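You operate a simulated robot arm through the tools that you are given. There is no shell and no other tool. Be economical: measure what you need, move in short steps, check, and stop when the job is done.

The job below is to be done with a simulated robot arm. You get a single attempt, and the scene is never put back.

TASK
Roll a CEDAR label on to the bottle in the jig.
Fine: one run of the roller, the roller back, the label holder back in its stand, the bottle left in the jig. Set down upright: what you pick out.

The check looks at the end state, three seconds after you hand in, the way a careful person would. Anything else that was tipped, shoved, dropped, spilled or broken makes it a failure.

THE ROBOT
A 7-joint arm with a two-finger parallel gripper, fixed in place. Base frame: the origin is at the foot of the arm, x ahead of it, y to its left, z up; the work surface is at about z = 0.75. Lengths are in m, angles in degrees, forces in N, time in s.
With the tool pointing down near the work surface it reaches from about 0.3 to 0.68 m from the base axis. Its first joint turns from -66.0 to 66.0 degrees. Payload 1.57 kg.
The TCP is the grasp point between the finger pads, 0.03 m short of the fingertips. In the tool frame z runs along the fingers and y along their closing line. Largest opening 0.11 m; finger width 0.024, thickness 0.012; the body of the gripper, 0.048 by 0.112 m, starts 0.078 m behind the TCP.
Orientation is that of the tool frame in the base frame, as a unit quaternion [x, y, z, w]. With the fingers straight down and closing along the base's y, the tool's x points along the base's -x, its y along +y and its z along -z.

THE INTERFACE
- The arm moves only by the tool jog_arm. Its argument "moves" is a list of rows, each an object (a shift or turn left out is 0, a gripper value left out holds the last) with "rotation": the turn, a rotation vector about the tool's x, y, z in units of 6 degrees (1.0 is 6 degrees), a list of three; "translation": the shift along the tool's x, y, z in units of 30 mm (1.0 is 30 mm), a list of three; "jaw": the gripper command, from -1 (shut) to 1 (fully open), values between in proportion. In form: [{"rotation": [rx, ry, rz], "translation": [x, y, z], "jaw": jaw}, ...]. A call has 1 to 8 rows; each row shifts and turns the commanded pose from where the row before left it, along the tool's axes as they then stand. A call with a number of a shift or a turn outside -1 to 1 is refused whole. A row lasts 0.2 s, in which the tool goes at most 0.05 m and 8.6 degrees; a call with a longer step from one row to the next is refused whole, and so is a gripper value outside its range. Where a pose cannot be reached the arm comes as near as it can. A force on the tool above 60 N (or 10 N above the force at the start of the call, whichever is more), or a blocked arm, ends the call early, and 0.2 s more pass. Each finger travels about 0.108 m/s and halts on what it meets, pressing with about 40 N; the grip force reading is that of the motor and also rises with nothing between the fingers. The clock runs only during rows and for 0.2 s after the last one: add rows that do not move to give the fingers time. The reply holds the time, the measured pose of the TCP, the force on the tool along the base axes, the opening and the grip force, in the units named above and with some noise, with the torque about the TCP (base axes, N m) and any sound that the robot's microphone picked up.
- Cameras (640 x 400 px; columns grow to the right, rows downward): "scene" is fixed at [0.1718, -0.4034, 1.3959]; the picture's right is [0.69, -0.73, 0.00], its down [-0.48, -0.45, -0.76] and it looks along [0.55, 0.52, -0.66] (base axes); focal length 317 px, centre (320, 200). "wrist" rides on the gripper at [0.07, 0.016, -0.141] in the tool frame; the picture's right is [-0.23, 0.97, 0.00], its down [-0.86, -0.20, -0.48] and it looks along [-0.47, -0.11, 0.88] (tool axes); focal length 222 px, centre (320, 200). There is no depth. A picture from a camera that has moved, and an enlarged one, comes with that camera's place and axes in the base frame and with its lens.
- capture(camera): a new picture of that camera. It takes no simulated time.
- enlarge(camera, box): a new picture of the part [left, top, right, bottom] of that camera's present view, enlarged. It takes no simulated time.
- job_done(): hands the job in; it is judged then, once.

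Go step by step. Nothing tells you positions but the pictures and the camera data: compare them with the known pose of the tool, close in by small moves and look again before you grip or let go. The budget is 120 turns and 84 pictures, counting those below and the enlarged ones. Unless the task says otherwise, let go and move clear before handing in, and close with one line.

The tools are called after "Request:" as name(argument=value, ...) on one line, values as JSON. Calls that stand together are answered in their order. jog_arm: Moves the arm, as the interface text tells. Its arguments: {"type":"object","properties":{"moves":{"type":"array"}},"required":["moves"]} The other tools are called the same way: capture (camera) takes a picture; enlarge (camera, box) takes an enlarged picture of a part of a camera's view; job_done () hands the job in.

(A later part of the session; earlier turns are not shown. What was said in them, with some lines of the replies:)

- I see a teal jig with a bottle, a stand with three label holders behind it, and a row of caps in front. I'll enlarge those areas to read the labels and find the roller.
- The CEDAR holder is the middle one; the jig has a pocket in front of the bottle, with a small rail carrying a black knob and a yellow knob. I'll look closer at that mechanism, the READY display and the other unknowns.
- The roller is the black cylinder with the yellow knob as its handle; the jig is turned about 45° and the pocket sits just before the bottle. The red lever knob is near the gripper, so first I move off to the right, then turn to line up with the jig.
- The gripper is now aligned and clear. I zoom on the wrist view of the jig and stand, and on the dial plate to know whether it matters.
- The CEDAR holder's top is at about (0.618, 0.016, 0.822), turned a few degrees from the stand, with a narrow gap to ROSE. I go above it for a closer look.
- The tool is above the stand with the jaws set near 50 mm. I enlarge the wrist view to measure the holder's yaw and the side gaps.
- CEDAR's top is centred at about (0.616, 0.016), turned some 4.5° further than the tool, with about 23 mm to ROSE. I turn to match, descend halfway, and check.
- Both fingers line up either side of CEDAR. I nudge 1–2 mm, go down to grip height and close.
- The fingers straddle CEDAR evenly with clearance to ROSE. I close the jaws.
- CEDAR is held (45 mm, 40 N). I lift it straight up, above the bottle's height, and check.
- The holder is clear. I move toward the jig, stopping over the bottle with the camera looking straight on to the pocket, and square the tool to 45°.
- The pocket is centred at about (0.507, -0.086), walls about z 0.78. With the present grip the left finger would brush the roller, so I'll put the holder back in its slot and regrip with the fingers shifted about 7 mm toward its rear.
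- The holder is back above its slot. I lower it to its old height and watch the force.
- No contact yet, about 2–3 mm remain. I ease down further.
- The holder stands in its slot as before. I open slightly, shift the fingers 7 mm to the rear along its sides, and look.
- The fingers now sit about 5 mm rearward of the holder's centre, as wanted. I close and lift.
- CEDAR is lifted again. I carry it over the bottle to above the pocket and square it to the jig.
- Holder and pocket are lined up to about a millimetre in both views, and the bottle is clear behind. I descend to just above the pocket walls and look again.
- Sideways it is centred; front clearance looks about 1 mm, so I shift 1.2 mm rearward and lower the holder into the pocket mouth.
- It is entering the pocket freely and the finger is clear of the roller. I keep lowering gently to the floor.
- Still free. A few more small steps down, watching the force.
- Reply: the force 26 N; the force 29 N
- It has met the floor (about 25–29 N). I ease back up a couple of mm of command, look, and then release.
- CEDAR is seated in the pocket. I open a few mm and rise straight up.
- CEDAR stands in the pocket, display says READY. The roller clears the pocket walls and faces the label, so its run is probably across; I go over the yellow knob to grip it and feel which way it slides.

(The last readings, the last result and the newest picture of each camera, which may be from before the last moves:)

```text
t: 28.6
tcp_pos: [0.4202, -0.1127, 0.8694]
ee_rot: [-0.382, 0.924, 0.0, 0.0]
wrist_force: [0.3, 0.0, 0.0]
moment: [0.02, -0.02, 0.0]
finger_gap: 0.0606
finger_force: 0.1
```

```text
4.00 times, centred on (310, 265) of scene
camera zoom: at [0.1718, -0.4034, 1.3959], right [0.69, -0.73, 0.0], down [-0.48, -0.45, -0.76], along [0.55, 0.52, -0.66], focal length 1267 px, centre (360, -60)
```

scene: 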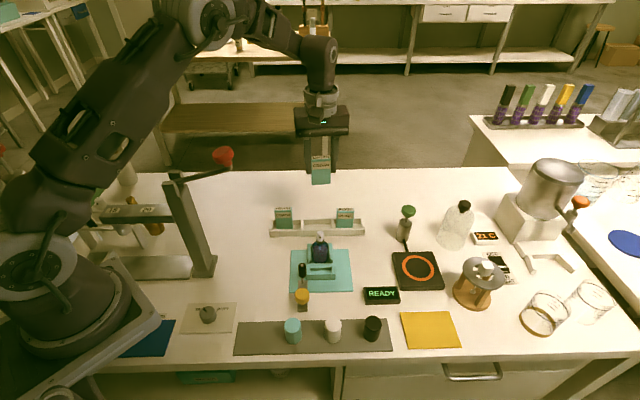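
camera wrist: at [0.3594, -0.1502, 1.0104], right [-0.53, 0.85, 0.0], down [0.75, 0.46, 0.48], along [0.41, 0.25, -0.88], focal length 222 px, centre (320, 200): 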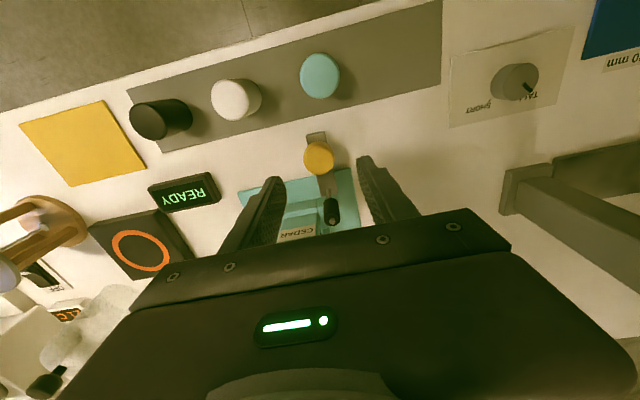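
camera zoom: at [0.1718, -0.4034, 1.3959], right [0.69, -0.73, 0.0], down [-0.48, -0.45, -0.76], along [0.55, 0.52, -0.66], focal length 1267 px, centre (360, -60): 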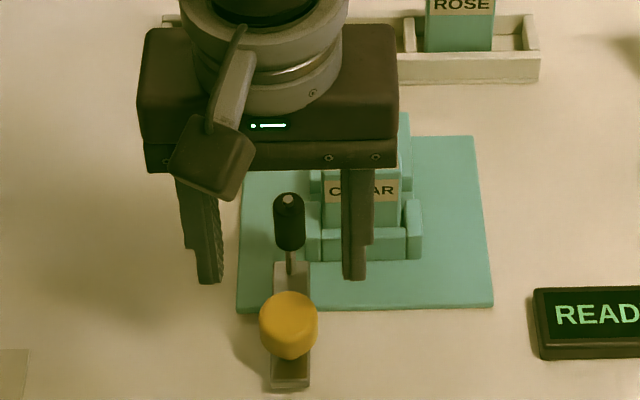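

The knob is centred under the jaws. I descend to knob height and close.

Request:
jog_arm(moves=[{"translation": [0.04, 0, 0.9]}, {"translation": [0, 0, 0.9]}, {"translation": [0, 0, 0.75]}, {}])

Request:
enlarge(camera="wrist", box=[220, 110, 440, 247])

Request:
enlarge(camera="scene", box=[250, 215, 370, 315])

```text
t: 29.6
tcp_pos: [0.4198, -0.1136, 0.7931]
ee_rot: [-0.383, 0.924, 0.001, 0.001]
wrist_force: [0.3, 0.6, 0.8]
moment: [-0.01, 0.02, -0.05]
finger_gap: 0.0605
finger_force: 0.0
```

```text
2.91 times, centred on (330, 178) of wrist
camera zoom: at [0.3581, -0.1526, 0.9344], right [-0.53, 0.85, 0.0], down [0.75, 0.46, 0.48], along [0.41, 0.25, -0.88], focal length 646 px, centre (291, 262)
```

zoom: 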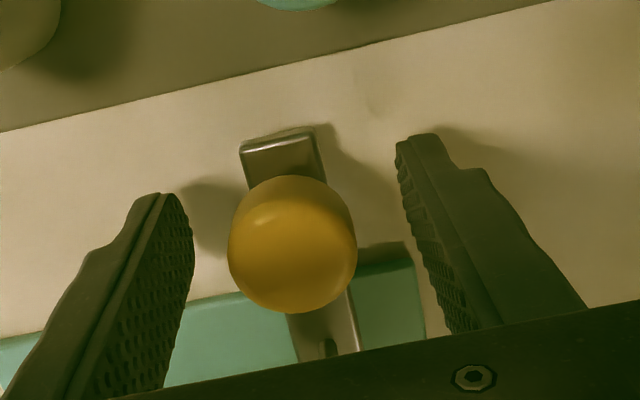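

```text
4.00 times, centred on (310, 265) of scene
camera zoom: at [0.1718, -0.4034, 1.3959], right [0.69, -0.73, 0.0], down [-0.48, -0.45, -0.76], along [0.55, 0.52, -0.66], focal length 1267 px, centre (360, -60)
```

zoom: 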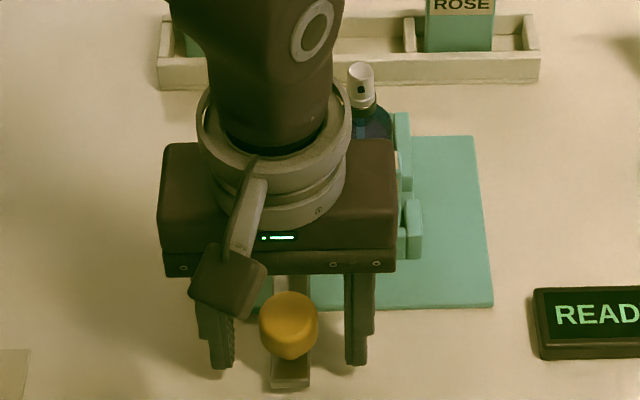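

The jaws straddle the knob evenly. I close on it gently.

Request:
jog_arm(moves=[{"jaw": -0.2}, {"jaw": -0.4}, {"jaw": -0.5}, {}, {}])

```text
t: 30.8
tcp_pos: [0.4201, -0.114, 0.7934]
ee_rot: [-0.383, 0.924, 0.0, -0.001]
wrist_force: [1.8, -2.1, -2.8]
moment: [0.04, -0.07, 0.0]
finger_gap: 0.0311
finger_force: 39.9
```

Gripped at 31 mm. I try a 6 mm move to the right (across the label front) and read the force.

Request:
jog_arm(moves=[{"translation": [0, -0.1, 0]}, {"translation": [0, -0.1, 0]}, {}])

Request:
enlarge(camera="wrist", box=[220, 130, 440, 267])

```text
t: 31.6
tcp_pos: [0.4255, -0.1187, 0.7937]
ee_rot: [-0.382, 0.924, 0.0, 0.001]
wrist_force: [-6.3, -5.9, 22.3]
moment: [-0.22, 0.34, 0.04]
finger_gap: 0.0307
finger_force: 39.8
```

```text
2.91 times, centred on (330, 198) of wrist
camera zoom: at [0.3629, -0.1571, 0.9347], right [-0.53, 0.85, 0.0], down [0.75, 0.46, 0.48], along [0.41, 0.25, -0.88], focal length 646 px, centre (291, 204)
```

zoom: 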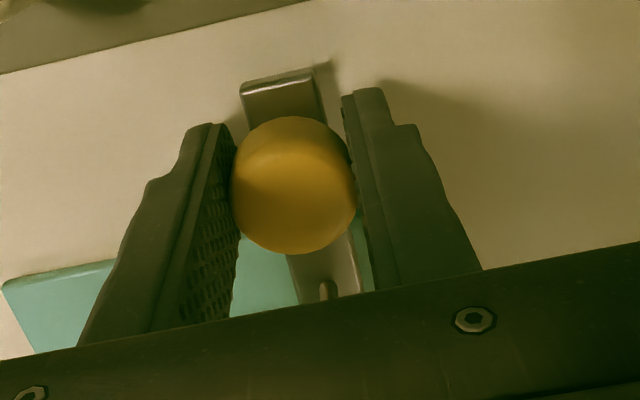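

It slid about 6 mm that way, with some upward and frontward force. I look at the roller before going on.

Request:
enlarge(camera="scene", box=[250, 215, 370, 315])

Request:
capture(camera="wrist")

```text
4.00 times, centred on (310, 265) of scene
camera zoom: at [0.1714, -0.4034, 1.3959], right [0.69, -0.73, 0.0], down [-0.48, -0.45, -0.76], along [0.55, 0.52, -0.66], focal length 1267 px, centre (360, -60)
```

zoom: 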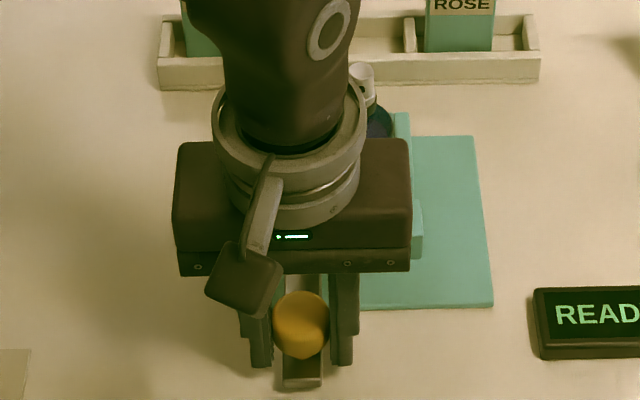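

```text
34 pictures are left
camera wrist: at [0.3629, -0.1571, 0.9347], right [-0.53, 0.85, 0.0], down [0.75, 0.46, 0.48], along [0.41, 0.25, -0.88], focal length 222 px, centre (320, 200)
```

wrist: 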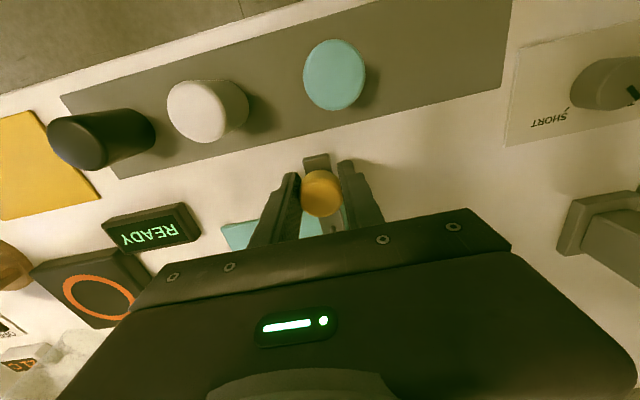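

It is a cross slide and moves without resistance; the side and vertical forces are only misalignment. I ease those off and continue a bit further right.

Request:
jog_arm(moves=[{"translation": [0.03, 0, -0.07]}, {"translation": [0, -0.15, 0]}, {"translation": [0, -0.15, 0]}, {}])

```text
t: 32.6
tcp_pos: [0.4304, -0.126, 0.7948]
ee_rot: [-0.383, 0.924, 0.0, -0.001]
wrist_force: [-2.1, 0.2, -29.6]
moment: [-0.06, 0.09, 0.03]
finger_gap: 0.0311
finger_force: 40.2
```

Over-corrected in z; I put back about 1.2 mm and carry on right.

Request:
jog_arm(moves=[{"translation": [0, 0, 0.038]}, {"translation": [0, -0.2, 0]}, {"translation": [0, -0.2, 0]}, {}])

```text
t: 33.6
tcp_pos: [0.4383, -0.135, 0.795]
ee_rot: [-0.383, 0.924, 0.0, 0.001]
wrist_force: [-0.5, 0.1, 7.6]
moment: [-0.17, 0.3, -0.01]
finger_gap: 0.031
finger_force: 39.4
```

Forces are low now. I continue the run to the right in larger steps.

Request:
jog_arm(moves=[{"translation": [0, -0.25, 0]}, {"translation": [0, -0.25, 0]}, {"translation": [0, -0.25, 0]}, {"translation": [0, -0.25, 0]}, {}])

Request:
enlarge(camera="scene", box=[250, 215, 410, 325])

```text
t: 34.8
tcp_pos: [0.4604, -0.1552, 0.7946]
ee_rot: [-0.383, 0.924, 0.0, 0.0]
wrist_force: [1.5, 1.9, 4.9]
moment: [0.16, -0.18, -0.07]
finger_gap: 0.031
finger_force: 39.9
```

```text
3.64 times, centred on (330, 270) of scene
camera zoom: at [0.1717, -0.4033, 1.3959], right [0.69, -0.73, 0.0], down [-0.48, -0.45, -0.76], along [0.55, 0.52, -0.66], focal length 1152 px, centre (284, -54)
```

zoom: 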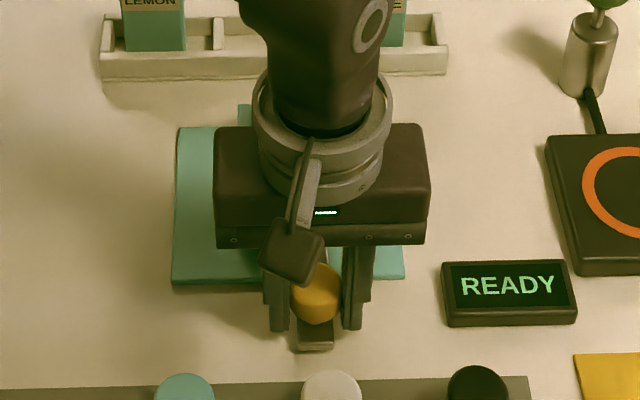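

The roller is past the holder's centre with no trouble. I keep going toward the end of its travel, watching for a stop or click.

Request:
jog_arm(moves=[{"translation": [0, -0.25, 0]}, {"translation": [0, -0.25, 0]}, {"translation": [0, -0.2, 0]}, {}])

Request:
enlarge(camera="scene", box=[250, 215, 410, 325])

```text
t: 35.8
tcp_pos: [0.4754, -0.1703, 0.793]
ee_rot: [-0.383, 0.924, 0.001, -0.001]
wrist_force: [5.1, 7.0, -22.7]
moment: [0.07, 0.07, 0.04]
finger_gap: 0.0307
finger_force: 39.2
```

```text
3.64 times, centred on (330, 270) of scene
camera zoom: at [0.1723, -0.4033, 1.3958], right [0.69, -0.73, 0.0], down [-0.48, -0.45, -0.75], along [0.55, 0.52, -0.66], focal length 1152 px, centre (284, -54)
```

zoom: 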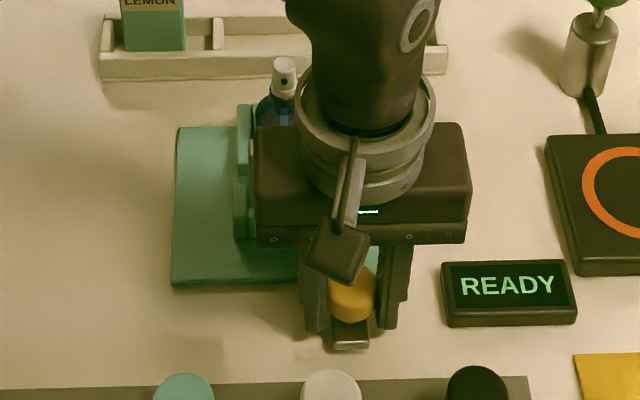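

Still no stop, display READY. I trim the height and continue a little further in small steps.

Request:
jog_arm(moves=[{"translation": [-0.015, 0, 0.028]}, {"translation": [0, -0.15, 0]}, {"translation": [0, -0.15, 0]}, {}])

```text
t: 36.8
tcp_pos: [0.4811, -0.1751, 0.7948]
ee_rot: [-0.383, 0.924, 0.001, -0.001]
wrist_force: [-9.6, 26.4, 25.0]
moment: [0.2, 0.38, -0.07]
finger_gap: 0.0312
finger_force: 39.9
```

A resisting force of about 25 N along the run: that looks like the end stop. I check the picture.

Request:
capture(camera="scene")

Request:
enlarge(camera="wrist", box=[180, 130, 440, 267])

```text
31 pictures are left
```

scene: 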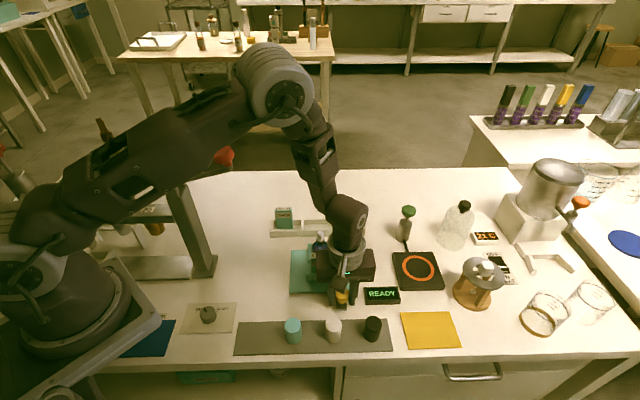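

```text
2.46 times, centred on (310, 198) of wrist
camera zoom: at [0.4193, -0.2135, 0.935], right [-0.53, 0.85, 0.0], down [0.75, 0.46, 0.48], along [0.4, 0.25, -0.88], focal length 547 px, centre (345, 204)
```

zoom: 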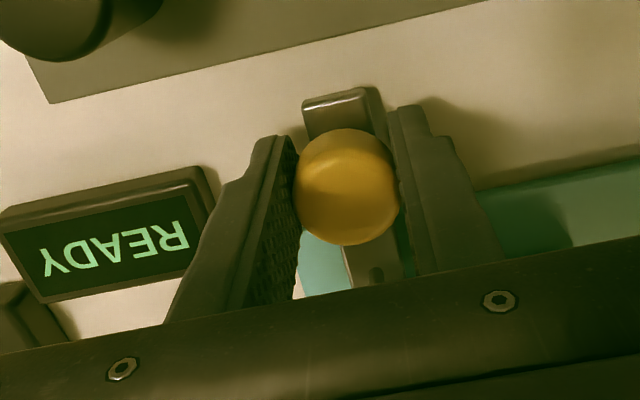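

I press 1.5 mm more to confirm it is the stop.

Request:
jog_arm(moves=[{"translation": [0, -0.05, 0.03]}, {}])

```text
t: 37.4
tcp_pos: [0.4804, -0.1763, 0.791]
ee_rot: [-0.383, 0.924, 0.002, -0.002]
wrist_force: [-23.5, 38.7, 27.3]
moment: [0.37, 0.37, 0.06]
finger_gap: 0.031
finger_force: 39.4
```

Firm stop, no further travel. Now I run the roller back to the left, easing the height first.

Request:
jog_arm(moves=[{"translation": [0, 0.05, -0.04]}, {"translation": [0, 0.2, 0]}, {"translation": [0, 0.2, 0]}, {"translation": [0, 0.2, 0]}, {}])

```text
t: 38.6
tcp_pos: [0.4684, -0.1652, 0.793]
ee_rot: [-0.381, 0.924, -0.001, -0.001]
wrist_force: [-3.3, -4.5, -21.5]
moment: [-0.03, -0.17, -0.07]
finger_gap: 0.0307
finger_force: 39.8
```

Moving back freely. I trim and continue.

Request:
jog_arm(moves=[{"translation": [0.01, 0, 0.022]}, {"translation": [0, 0.25, 0]}, {"translation": [0, 0.25, 0]}, {"translation": [0, 0.25, 0]}, {}])

Request:
jog_arm(moves=[{"translation": [0, 0.25, 0]}, {"translation": [0, 0.25, 0]}, {"translation": [0, 0.25, 0]}, {}])

```text
t: 39.8
tcp_pos: [0.4523, -0.1482, 0.7924]
ee_rot: [-0.381, 0.924, 0.0, 0.0]
wrist_force: [-9.2, -10.9, 25.7]
moment: [-0.07, 0.08, 0.01]
finger_gap: 0.0309
finger_force: 40.3
```

```text
t: 40.8
tcp_pos: [0.4363, -0.1326, 0.7921]
ee_rot: [-0.382, 0.924, 0.0, 0.001]
wrist_force: [-7.9, -8.0, 13.9]
moment: [-0.03, -0.18, -0.09]
finger_gap: 0.0308
finger_force: 39.8
```

About 25 mm remain to the start. I trim and finish the return.

Request:
jog_arm(moves=[{"translation": [0.03, 0.25, -0.015]}, {"translation": [0, 0.25, 0]}, {"translation": [0, 0.2, 0]}, {}])

Request:
jog_arm(moves=[{"translation": [0, 0.1, 0]}, {"translation": [0, 0.05, 0]}, {}])

Request:
enlarge(camera="scene", box=[250, 215, 410, 325])

```text
t: 41.8
tcp_pos: [0.4207, -0.1153, 0.7926]
ee_rot: [-0.384, 0.923, 0.001, 0.0]
wrist_force: [1.9, 6.6, -28.7]
moment: [0.02, 0.05, -0.01]
finger_gap: 0.0311
finger_force: 39.6
```

```text
t: 42.6
tcp_pos: [0.4182, -0.1143, 0.7923]
ee_rot: [-0.383, 0.924, -0.001, 0.001]
wrist_force: [10.0, 1.0, -27.6]
moment: [0.02, -0.08, -0.02]
finger_gap: 0.0308
finger_force: 39.6
```

```text
3.64 times, centred on (330, 270) of scene
camera zoom: at [0.1724, -0.4034, 1.3958], right [0.69, -0.73, 0.0], down [-0.48, -0.45, -0.75], along [0.55, 0.52, -0.66], focal length 1152 px, centre (284, -54)
```

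zoom: 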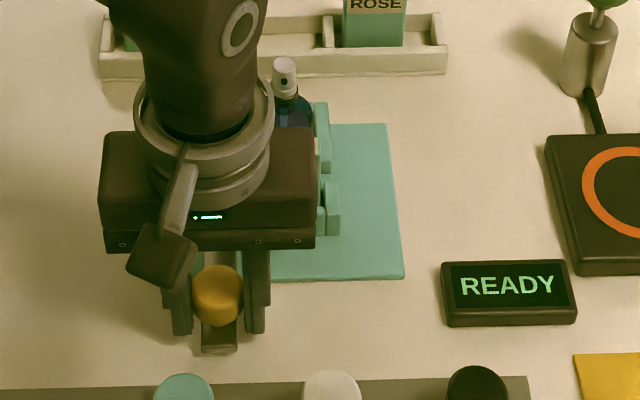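

The roller is back at its start with a slight stop force. I nudge 1 mm more to seat it, then release and rise.

Request:
jog_arm(moves=[{"translation": [0, 0.04, 0.02]}, {}])

```text
t: 43.2
tcp_pos: [0.4198, -0.1132, 0.7932]
ee_rot: [-0.382, 0.924, -0.001, 0.003]
wrist_force: [19.0, -5.6, 8.9]
moment: [-0.28, 0.0, 0.04]
finger_gap: 0.031
finger_force: 39.8
```

It is against its start stop. I relax, open and rise clear.

Request:
jog_arm(moves=[{"translation": [0, -0.05, 0]}, {"jaw": -0.2}, {"jaw": 0.05}, {}, {}])

Request:
jog_arm(moves=[{"translation": [0, 0, -0.9]}, {"translation": [0, 0, -0.9]}, {"translation": [0, 0, -0.9]}, {"translation": [0, 0, -0.9]}, {"translation": [0, 0, -0.9]}, {"translation": [0, 0, -0.9]}, {"translation": [0, 0, -0.9]}, {}])

Request:
enlarge(camera="scene", box=[270, 215, 370, 315])

Request:
enlarge(camera="wrist", box=[240, 110, 400, 250])

```text
t: 44.4
tcp_pos: [0.4182, -0.1151, 0.7919]
ee_rot: [-0.382, 0.924, 0.0, -0.001]
wrist_force: [-0.8, 0.7, 0.3]
moment: [0.0, 0.0, 0.0]
finger_gap: 0.0581
finger_force: 0.1
```

```text
t: 46.2
tcp_pos: [0.418, -0.1135, 0.9821]
ee_rot: [-0.382, 0.924, 0.0, 0.0]
wrist_force: [-1.0, 0.3, 1.2]
moment: [0.02, 0.02, 0.02]
finger_gap: 0.0577
finger_force: 0.0
```

```text
4.00 times, centred on (320, 265) of scene
camera zoom: at [0.1718, -0.4034, 1.3959], right [0.69, -0.73, 0.0], down [-0.48, -0.45, -0.76], along [0.55, 0.52, -0.66], focal length 1267 px, centre (320, -60)
```

zoom: 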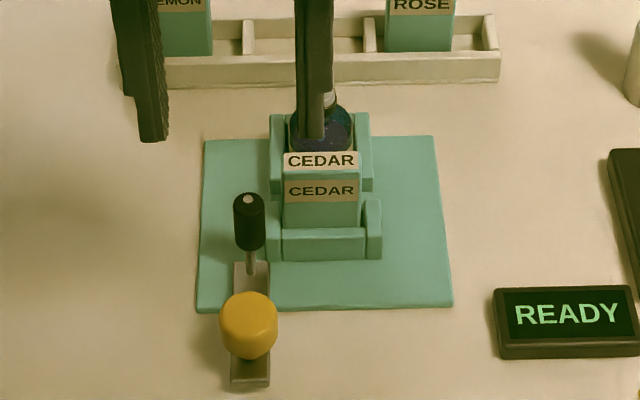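

```text
2.86 times, centred on (320, 180) of wrist
camera zoom: at [0.3576, -0.1521, 1.1237], right [-0.53, 0.85, 0.0], down [0.75, 0.46, 0.48], along [0.41, 0.25, -0.88], focal length 635 px, centre (320, 257)
```

zoom: 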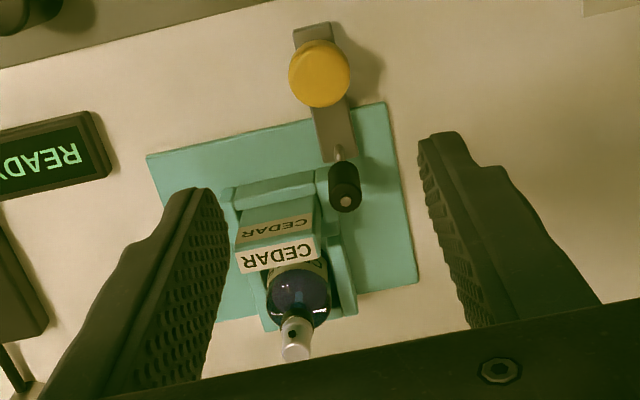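

A pale label now shows on the bottle, and the roller is at its start. Next I go back over the CEDAR holder to return it.

Request:
jog_arm(moves=[{"translation": [-0.973, -0.488, 0], "jaw": -0.06}, {"translation": [-0.973, -0.488, 0]}, {"translation": [-0.973, -0.488, 0]}, {"translation": [0, 0, 0.9]}, {"translation": [0, 0, 0.9]}, {"translation": [0, 0, 0.9]}, {"translation": [0, 0, 0.9]}, {}])

Request:
enlarge(camera="wrist", box=[220, 90, 440, 227])

Request:
enlarge(camera="scene", box=[285, 210, 365, 290])

```text
t: 48.0
tcp_pos: [0.5098, -0.0864, 0.8741]
ee_rot: [-0.383, 0.924, 0.0, 0.0]
wrist_force: [0.3, 0.4, -0.6]
moment: [-0.03, -0.02, 0.0]
finger_gap: 0.0517
finger_force: 0.0
```

```text
2.91 times, centred on (330, 158) of wrist
camera zoom: at [0.4487, -0.1234, 1.0149], right [-0.53, 0.85, 0.0], down [0.75, 0.46, 0.48], along [0.41, 0.25, -0.88], focal length 646 px, centre (291, 321)
```

zoom: 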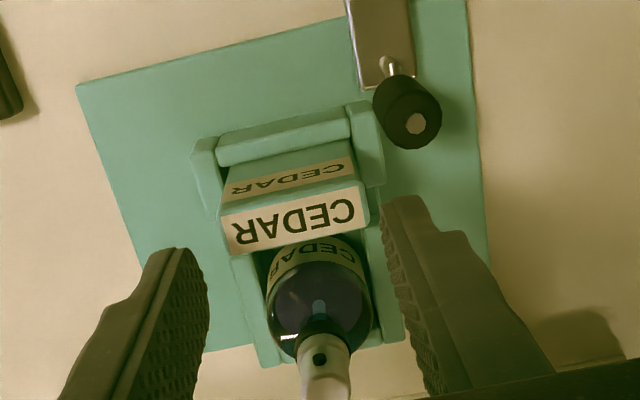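

```text
5.00 times, centred on (325, 250) of scene
camera zoom: at [0.1718, -0.4034, 1.3959], right [0.69, -0.73, 0.0], down [-0.48, -0.45, -0.76], along [0.55, 0.52, -0.66], focal length 1583 px, centre (295, -50)
```

zoom: 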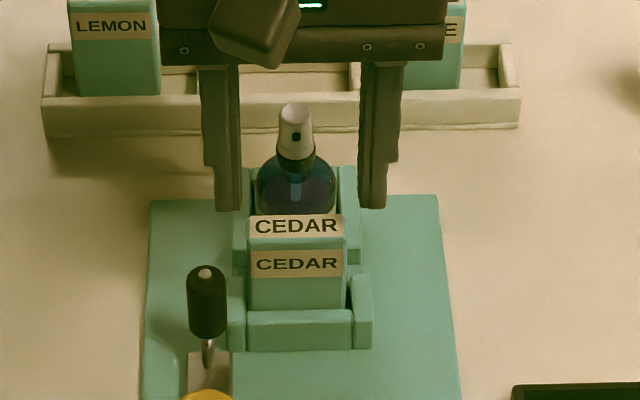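

The bottle reads CEDAR. I correct 2 mm toward the earlier grip spot and descend around the holder.

Request:
jog_arm(moves=[{"translation": [-0.07, 0.045, 0]}, {"translation": [0, 0, 0.6]}, {"translation": [0, 0, 0.6]}, {"translation": [0, 0, 0.6]}, {}])

Request:
enlarge(camera="wrist", box=[220, 90, 440, 227])

```text
t: 49.2
tcp_pos: [0.5107, -0.0816, 0.8191]
ee_rot: [-0.383, 0.924, 0.001, -0.001]
wrist_force: [0.2, 0.3, -0.3]
moment: [0.01, 0.01, -0.02]
finger_gap: 0.0517
finger_force: 0.0
```

```text
2.91 times, centred on (330, 158) of wrist
camera zoom: at [0.4494, -0.1198, 0.9605], right [-0.53, 0.85, 0.0], down [0.75, 0.46, 0.48], along [0.41, 0.25, -0.88], focal length 646 px, centre (291, 321)
```

zoom: 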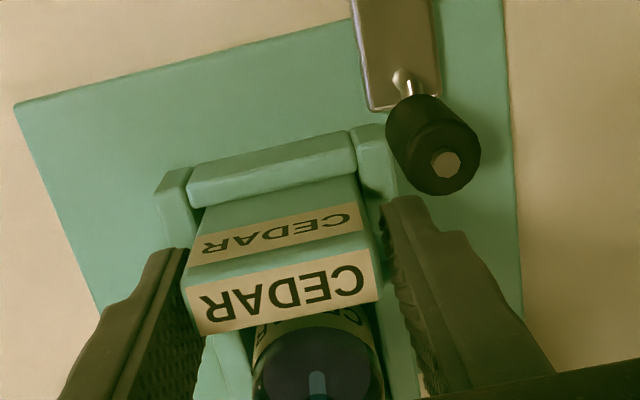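

Well placed, same as the earlier grip. I close and lift it out straight up.

Request:
jog_arm(moves=[{"jaw": -0.15}, {"jaw": -0.3}, {"jaw": -0.4}, {}, {}])

Request:
jog_arm(moves=[{"translation": [0, 0, -0.3]}, {"translation": [0, 0, -0.7]}, {"translation": [0, 0, -0.9]}, {"translation": [0, 0, -0.9]}, {"translation": [0, 0, -0.9]}, {"translation": [0, 0, -0.9]}, {"translation": [0, 0, -0.9]}, {}])

Request:
enlarge(camera="scene", box=[270, 160, 390, 310])

```text
t: 50.4
tcp_pos: [0.5098, -0.0809, 0.8194]
ee_rot: [-0.383, 0.924, -0.001, 0.0]
wrist_force: [0.5, 0.6, 0.2]
moment: [0.0, 0.02, 0.01]
finger_gap: 0.045
finger_force: 40.0
```

```text
t: 52.2
tcp_pos: [0.5083, -0.0806, 0.9845]
ee_rot: [-0.383, 0.924, 0.0, -0.001]
wrist_force: [0.4, 0.4, -0.7]
moment: [0.01, -0.03, 0.02]
finger_gap: 0.0453
finger_force: 40.0
```

```text
2.67 times, centred on (330, 235) of scene
camera zoom: at [0.1718, -0.4034, 1.3959], right [0.69, -0.73, 0.0], down [-0.48, -0.45, -0.76], along [0.55, 0.52, -0.66], focal length 844 px, centre (293, 107)
```

zoom: 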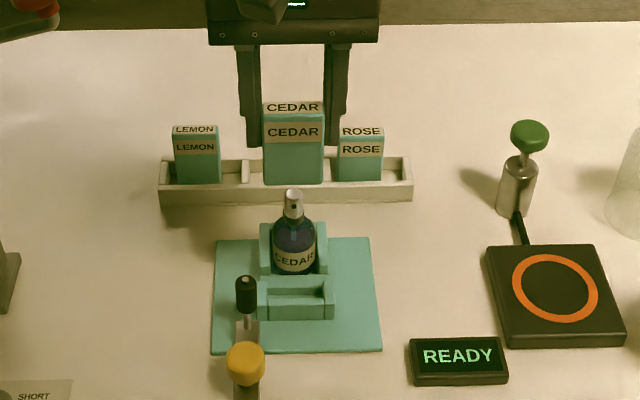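

The bottle now carries a CEDAR label. I carry the holder back over its own slot and turn it as it was.

Request:
jog_arm(moves=[{"translation": [-0.991, -0.037, 0]}, {"translation": [-0.991, -0.037, 0]}, {"translation": [-0.991, -0.037, 0]}, {"translation": [-0.991, -0.037, 0]}, {"translation": [-0.991, -0.037, 0]}, {"rotation": [0, 0, -0.75]}, {"translation": [0, 0, 0.9]}, {}])

Request:
jog_arm(moves=[{"translation": [0, 0, 0.9]}, {"translation": [0, 0, 0.9]}, {}])

Request:
enlarge(camera="scene", box=[260, 160, 380, 250])

Request:
enlarge(camera="wrist", box=[220, 90, 440, 227])

```text
t: 54.0
tcp_pos: [0.6208, 0.02, 0.959]
ee_rot: [-0.419, 0.908, 0.0, 0.0]
wrist_force: [-0.4, 0.4, 0.0]
moment: [-0.02, 0.01, 0.01]
finger_gap: 0.0452
finger_force: 40.0
```

```text
t: 54.8
tcp_pos: [0.6192, 0.0209, 0.9027]
ee_rot: [-0.419, 0.908, 0.0, 0.0]
wrist_force: [-0.1, 0.8, -1.2]
moment: [0.0, -0.01, -0.01]
finger_gap: 0.0453
finger_force: 39.8
```

```text
4.44 times, centred on (320, 205) of scene
camera zoom: at [0.1718, -0.4034, 1.3959], right [0.69, -0.73, 0.0], down [-0.48, -0.45, -0.76], along [0.55, 0.52, -0.66], focal length 1407 px, centre (320, 178)
```

zoom: 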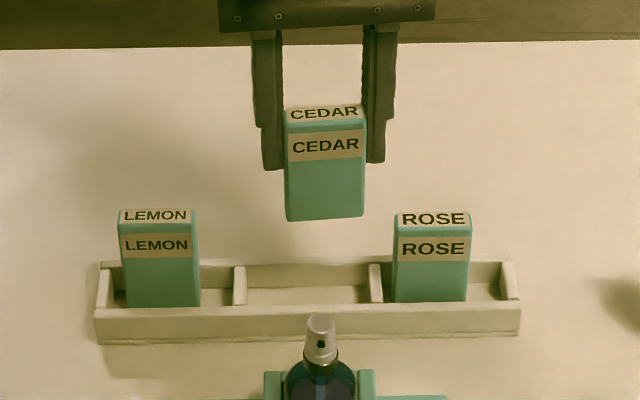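

```text
2.91 times, centred on (330, 158) of wrist
camera zoom: at [0.5623, -0.0228, 1.0436], right [-0.59, 0.81, 0.0], down [0.71, 0.52, 0.48], along [0.39, 0.28, -0.88], focal length 646 px, centre (291, 321)
```

zoom: 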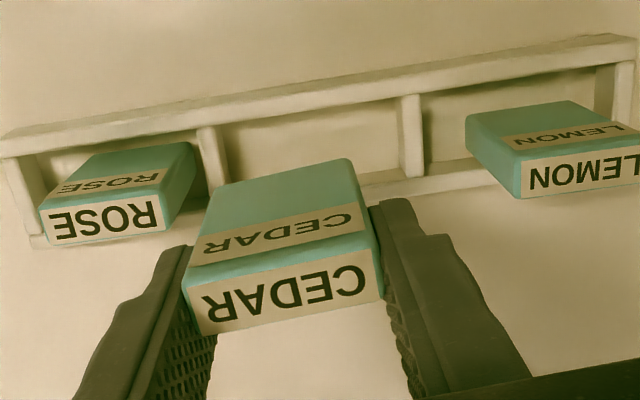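

It sits about 1.5 mm right of its old place; I shift it 2.5 mm left and lower it into the slot.

Request:
jog_arm(moves=[{"translation": [0.03, 0.085, 0.5]}, {"translation": [0, 0, 0.8]}, {"translation": [0, 0, 0.8]}, {"translation": [0, 0, 0.5]}, {}])

Request:
enlarge(camera="scene", box=[260, 160, 380, 250])

```text
t: 56.0
tcp_pos: [0.6175, 0.021, 0.826]
ee_rot: [-0.418, 0.909, 0.0, 0.0]
wrist_force: [0.6, -0.1, -0.5]
moment: [0.03, -0.03, -0.02]
finger_gap: 0.0453
finger_force: 39.8
```

```text
4.44 times, centred on (320, 205) of scene
camera zoom: at [0.1718, -0.4034, 1.3959], right [0.69, -0.73, 0.0], down [-0.48, -0.45, -0.76], along [0.55, 0.52, -0.66], focal length 1407 px, centre (320, 178)
```

zoom: 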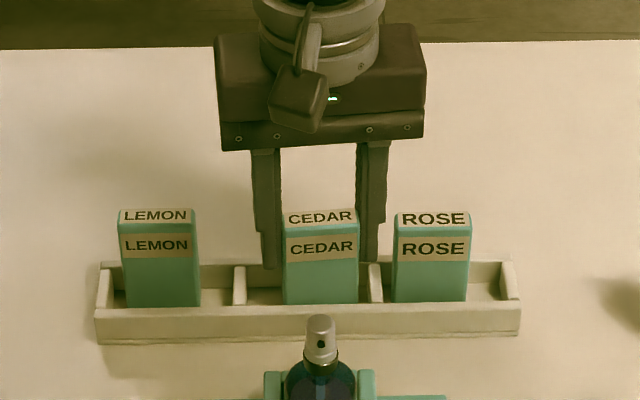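

It is inside the slot, some 6 mm above the floor. I lower until contact shows.

Request:
jog_arm(moves=[{"translation": [0, 0, 0.15]}, {"translation": [0, 0, 0.06]}, {}])

Request:
jog_arm(moves=[{"translation": [0, 0, 0.04]}, {}])

```text
t: 56.8
tcp_pos: [0.6175, 0.0206, 0.8184]
ee_rot: [-0.419, 0.908, 0.0, 0.0]
wrist_force: [-0.8, -0.4, 0.3]
moment: [0.05, -0.02, 0.02]
finger_gap: 0.0449
finger_force: 40.1
```

```text
t: 57.4
tcp_pos: [0.6179, 0.0218, 0.8187]
ee_rot: [-0.419, 0.908, 0.0, 0.0]
wrist_force: [-3.2, -0.1, 9.0]
moment: [-0.09, 0.21, -0.03]
finger_gap: 0.045
finger_force: 39.9
```

Light contact with the floor (9 N). I open and rise clear.

Request:
jog_arm(moves=[{"jaw": -0.12}, {"jaw": -0.08}, {}, {"translation": [0, 0, -0.5]}, {"translation": [0, 0, -1]}, {"translation": [0, 0, -1]}, {"translation": [0, 0, -1]}, {"translation": [0, 0, -1]}])

Request:
enlarge(camera="scene", box=[250, 180, 410, 320])

Request:
capture(camera="scene")

Request:
enlarge(camera="wrist", box=[220, 70, 440, 207])

```text
t: 59.2
tcp_pos: [0.6206, 0.0218, 0.955]
ee_rot: [-0.419, 0.908, 0.0, -0.001]
wrist_force: [0.0, 1.1, 0.6]
moment: [-0.02, 0.02, 0.0]
finger_gap: 0.0504
finger_force: 0.1
```

```text
2.86 times, centred on (330, 250) of scene
camera zoom: at [0.1718, -0.4034, 1.3959], right [0.69, -0.73, 0.0], down [-0.48, -0.45, -0.76], along [0.55, 0.52, -0.66], focal length 905 px, centre (291, 57)
```

zoom: 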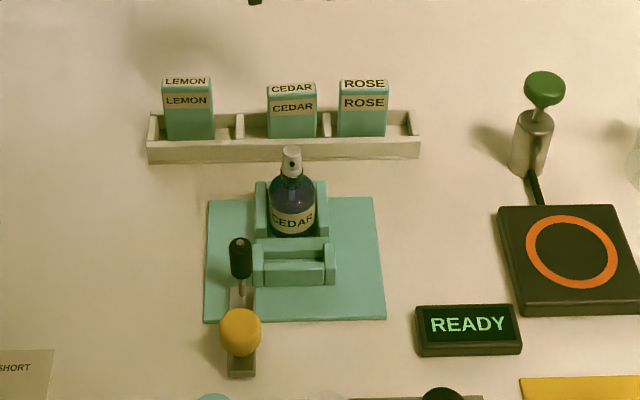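

```text
18 pictures are left
```

scene: 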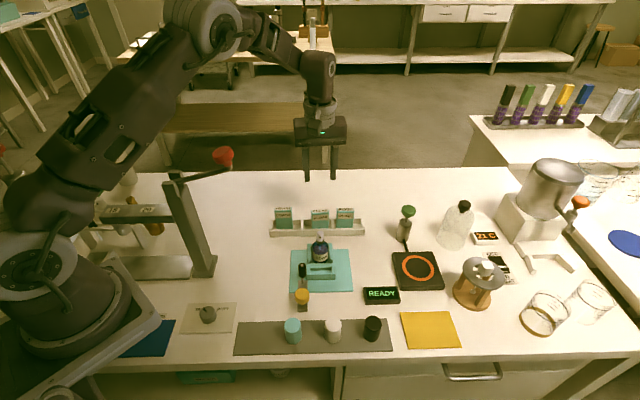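

```text
2.91 times, centred on (330, 138) of wrist
camera zoom: at [0.5615, -0.0211, 1.0958], right [-0.59, 0.81, 0.0], down [0.71, 0.52, 0.48], along [0.39, 0.28, -0.88], focal length 646 px, centre (291, 379)
```

zoom: 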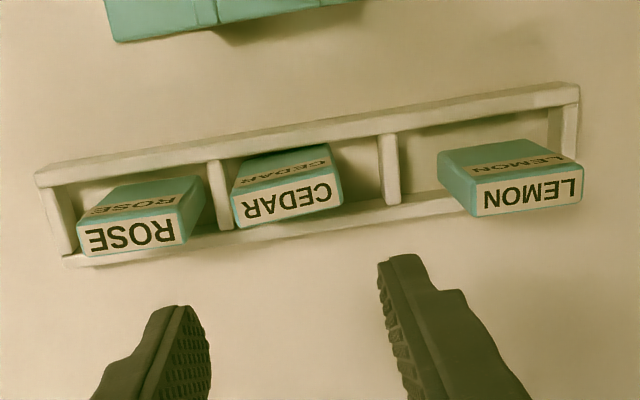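

Everything is in place: the CEDAR label is on the bottle in the jig, the roller is back at its start, the CEDAR holder stands upright in its slot, and the arm is clear. I hand in.

Request:
job_done()

```text
The job is handed in.
```

The bottle in the jig now carries a CEDAR label after one run of the roller; the roller is back at its start and the CEDAR holder stands upright in its slot.
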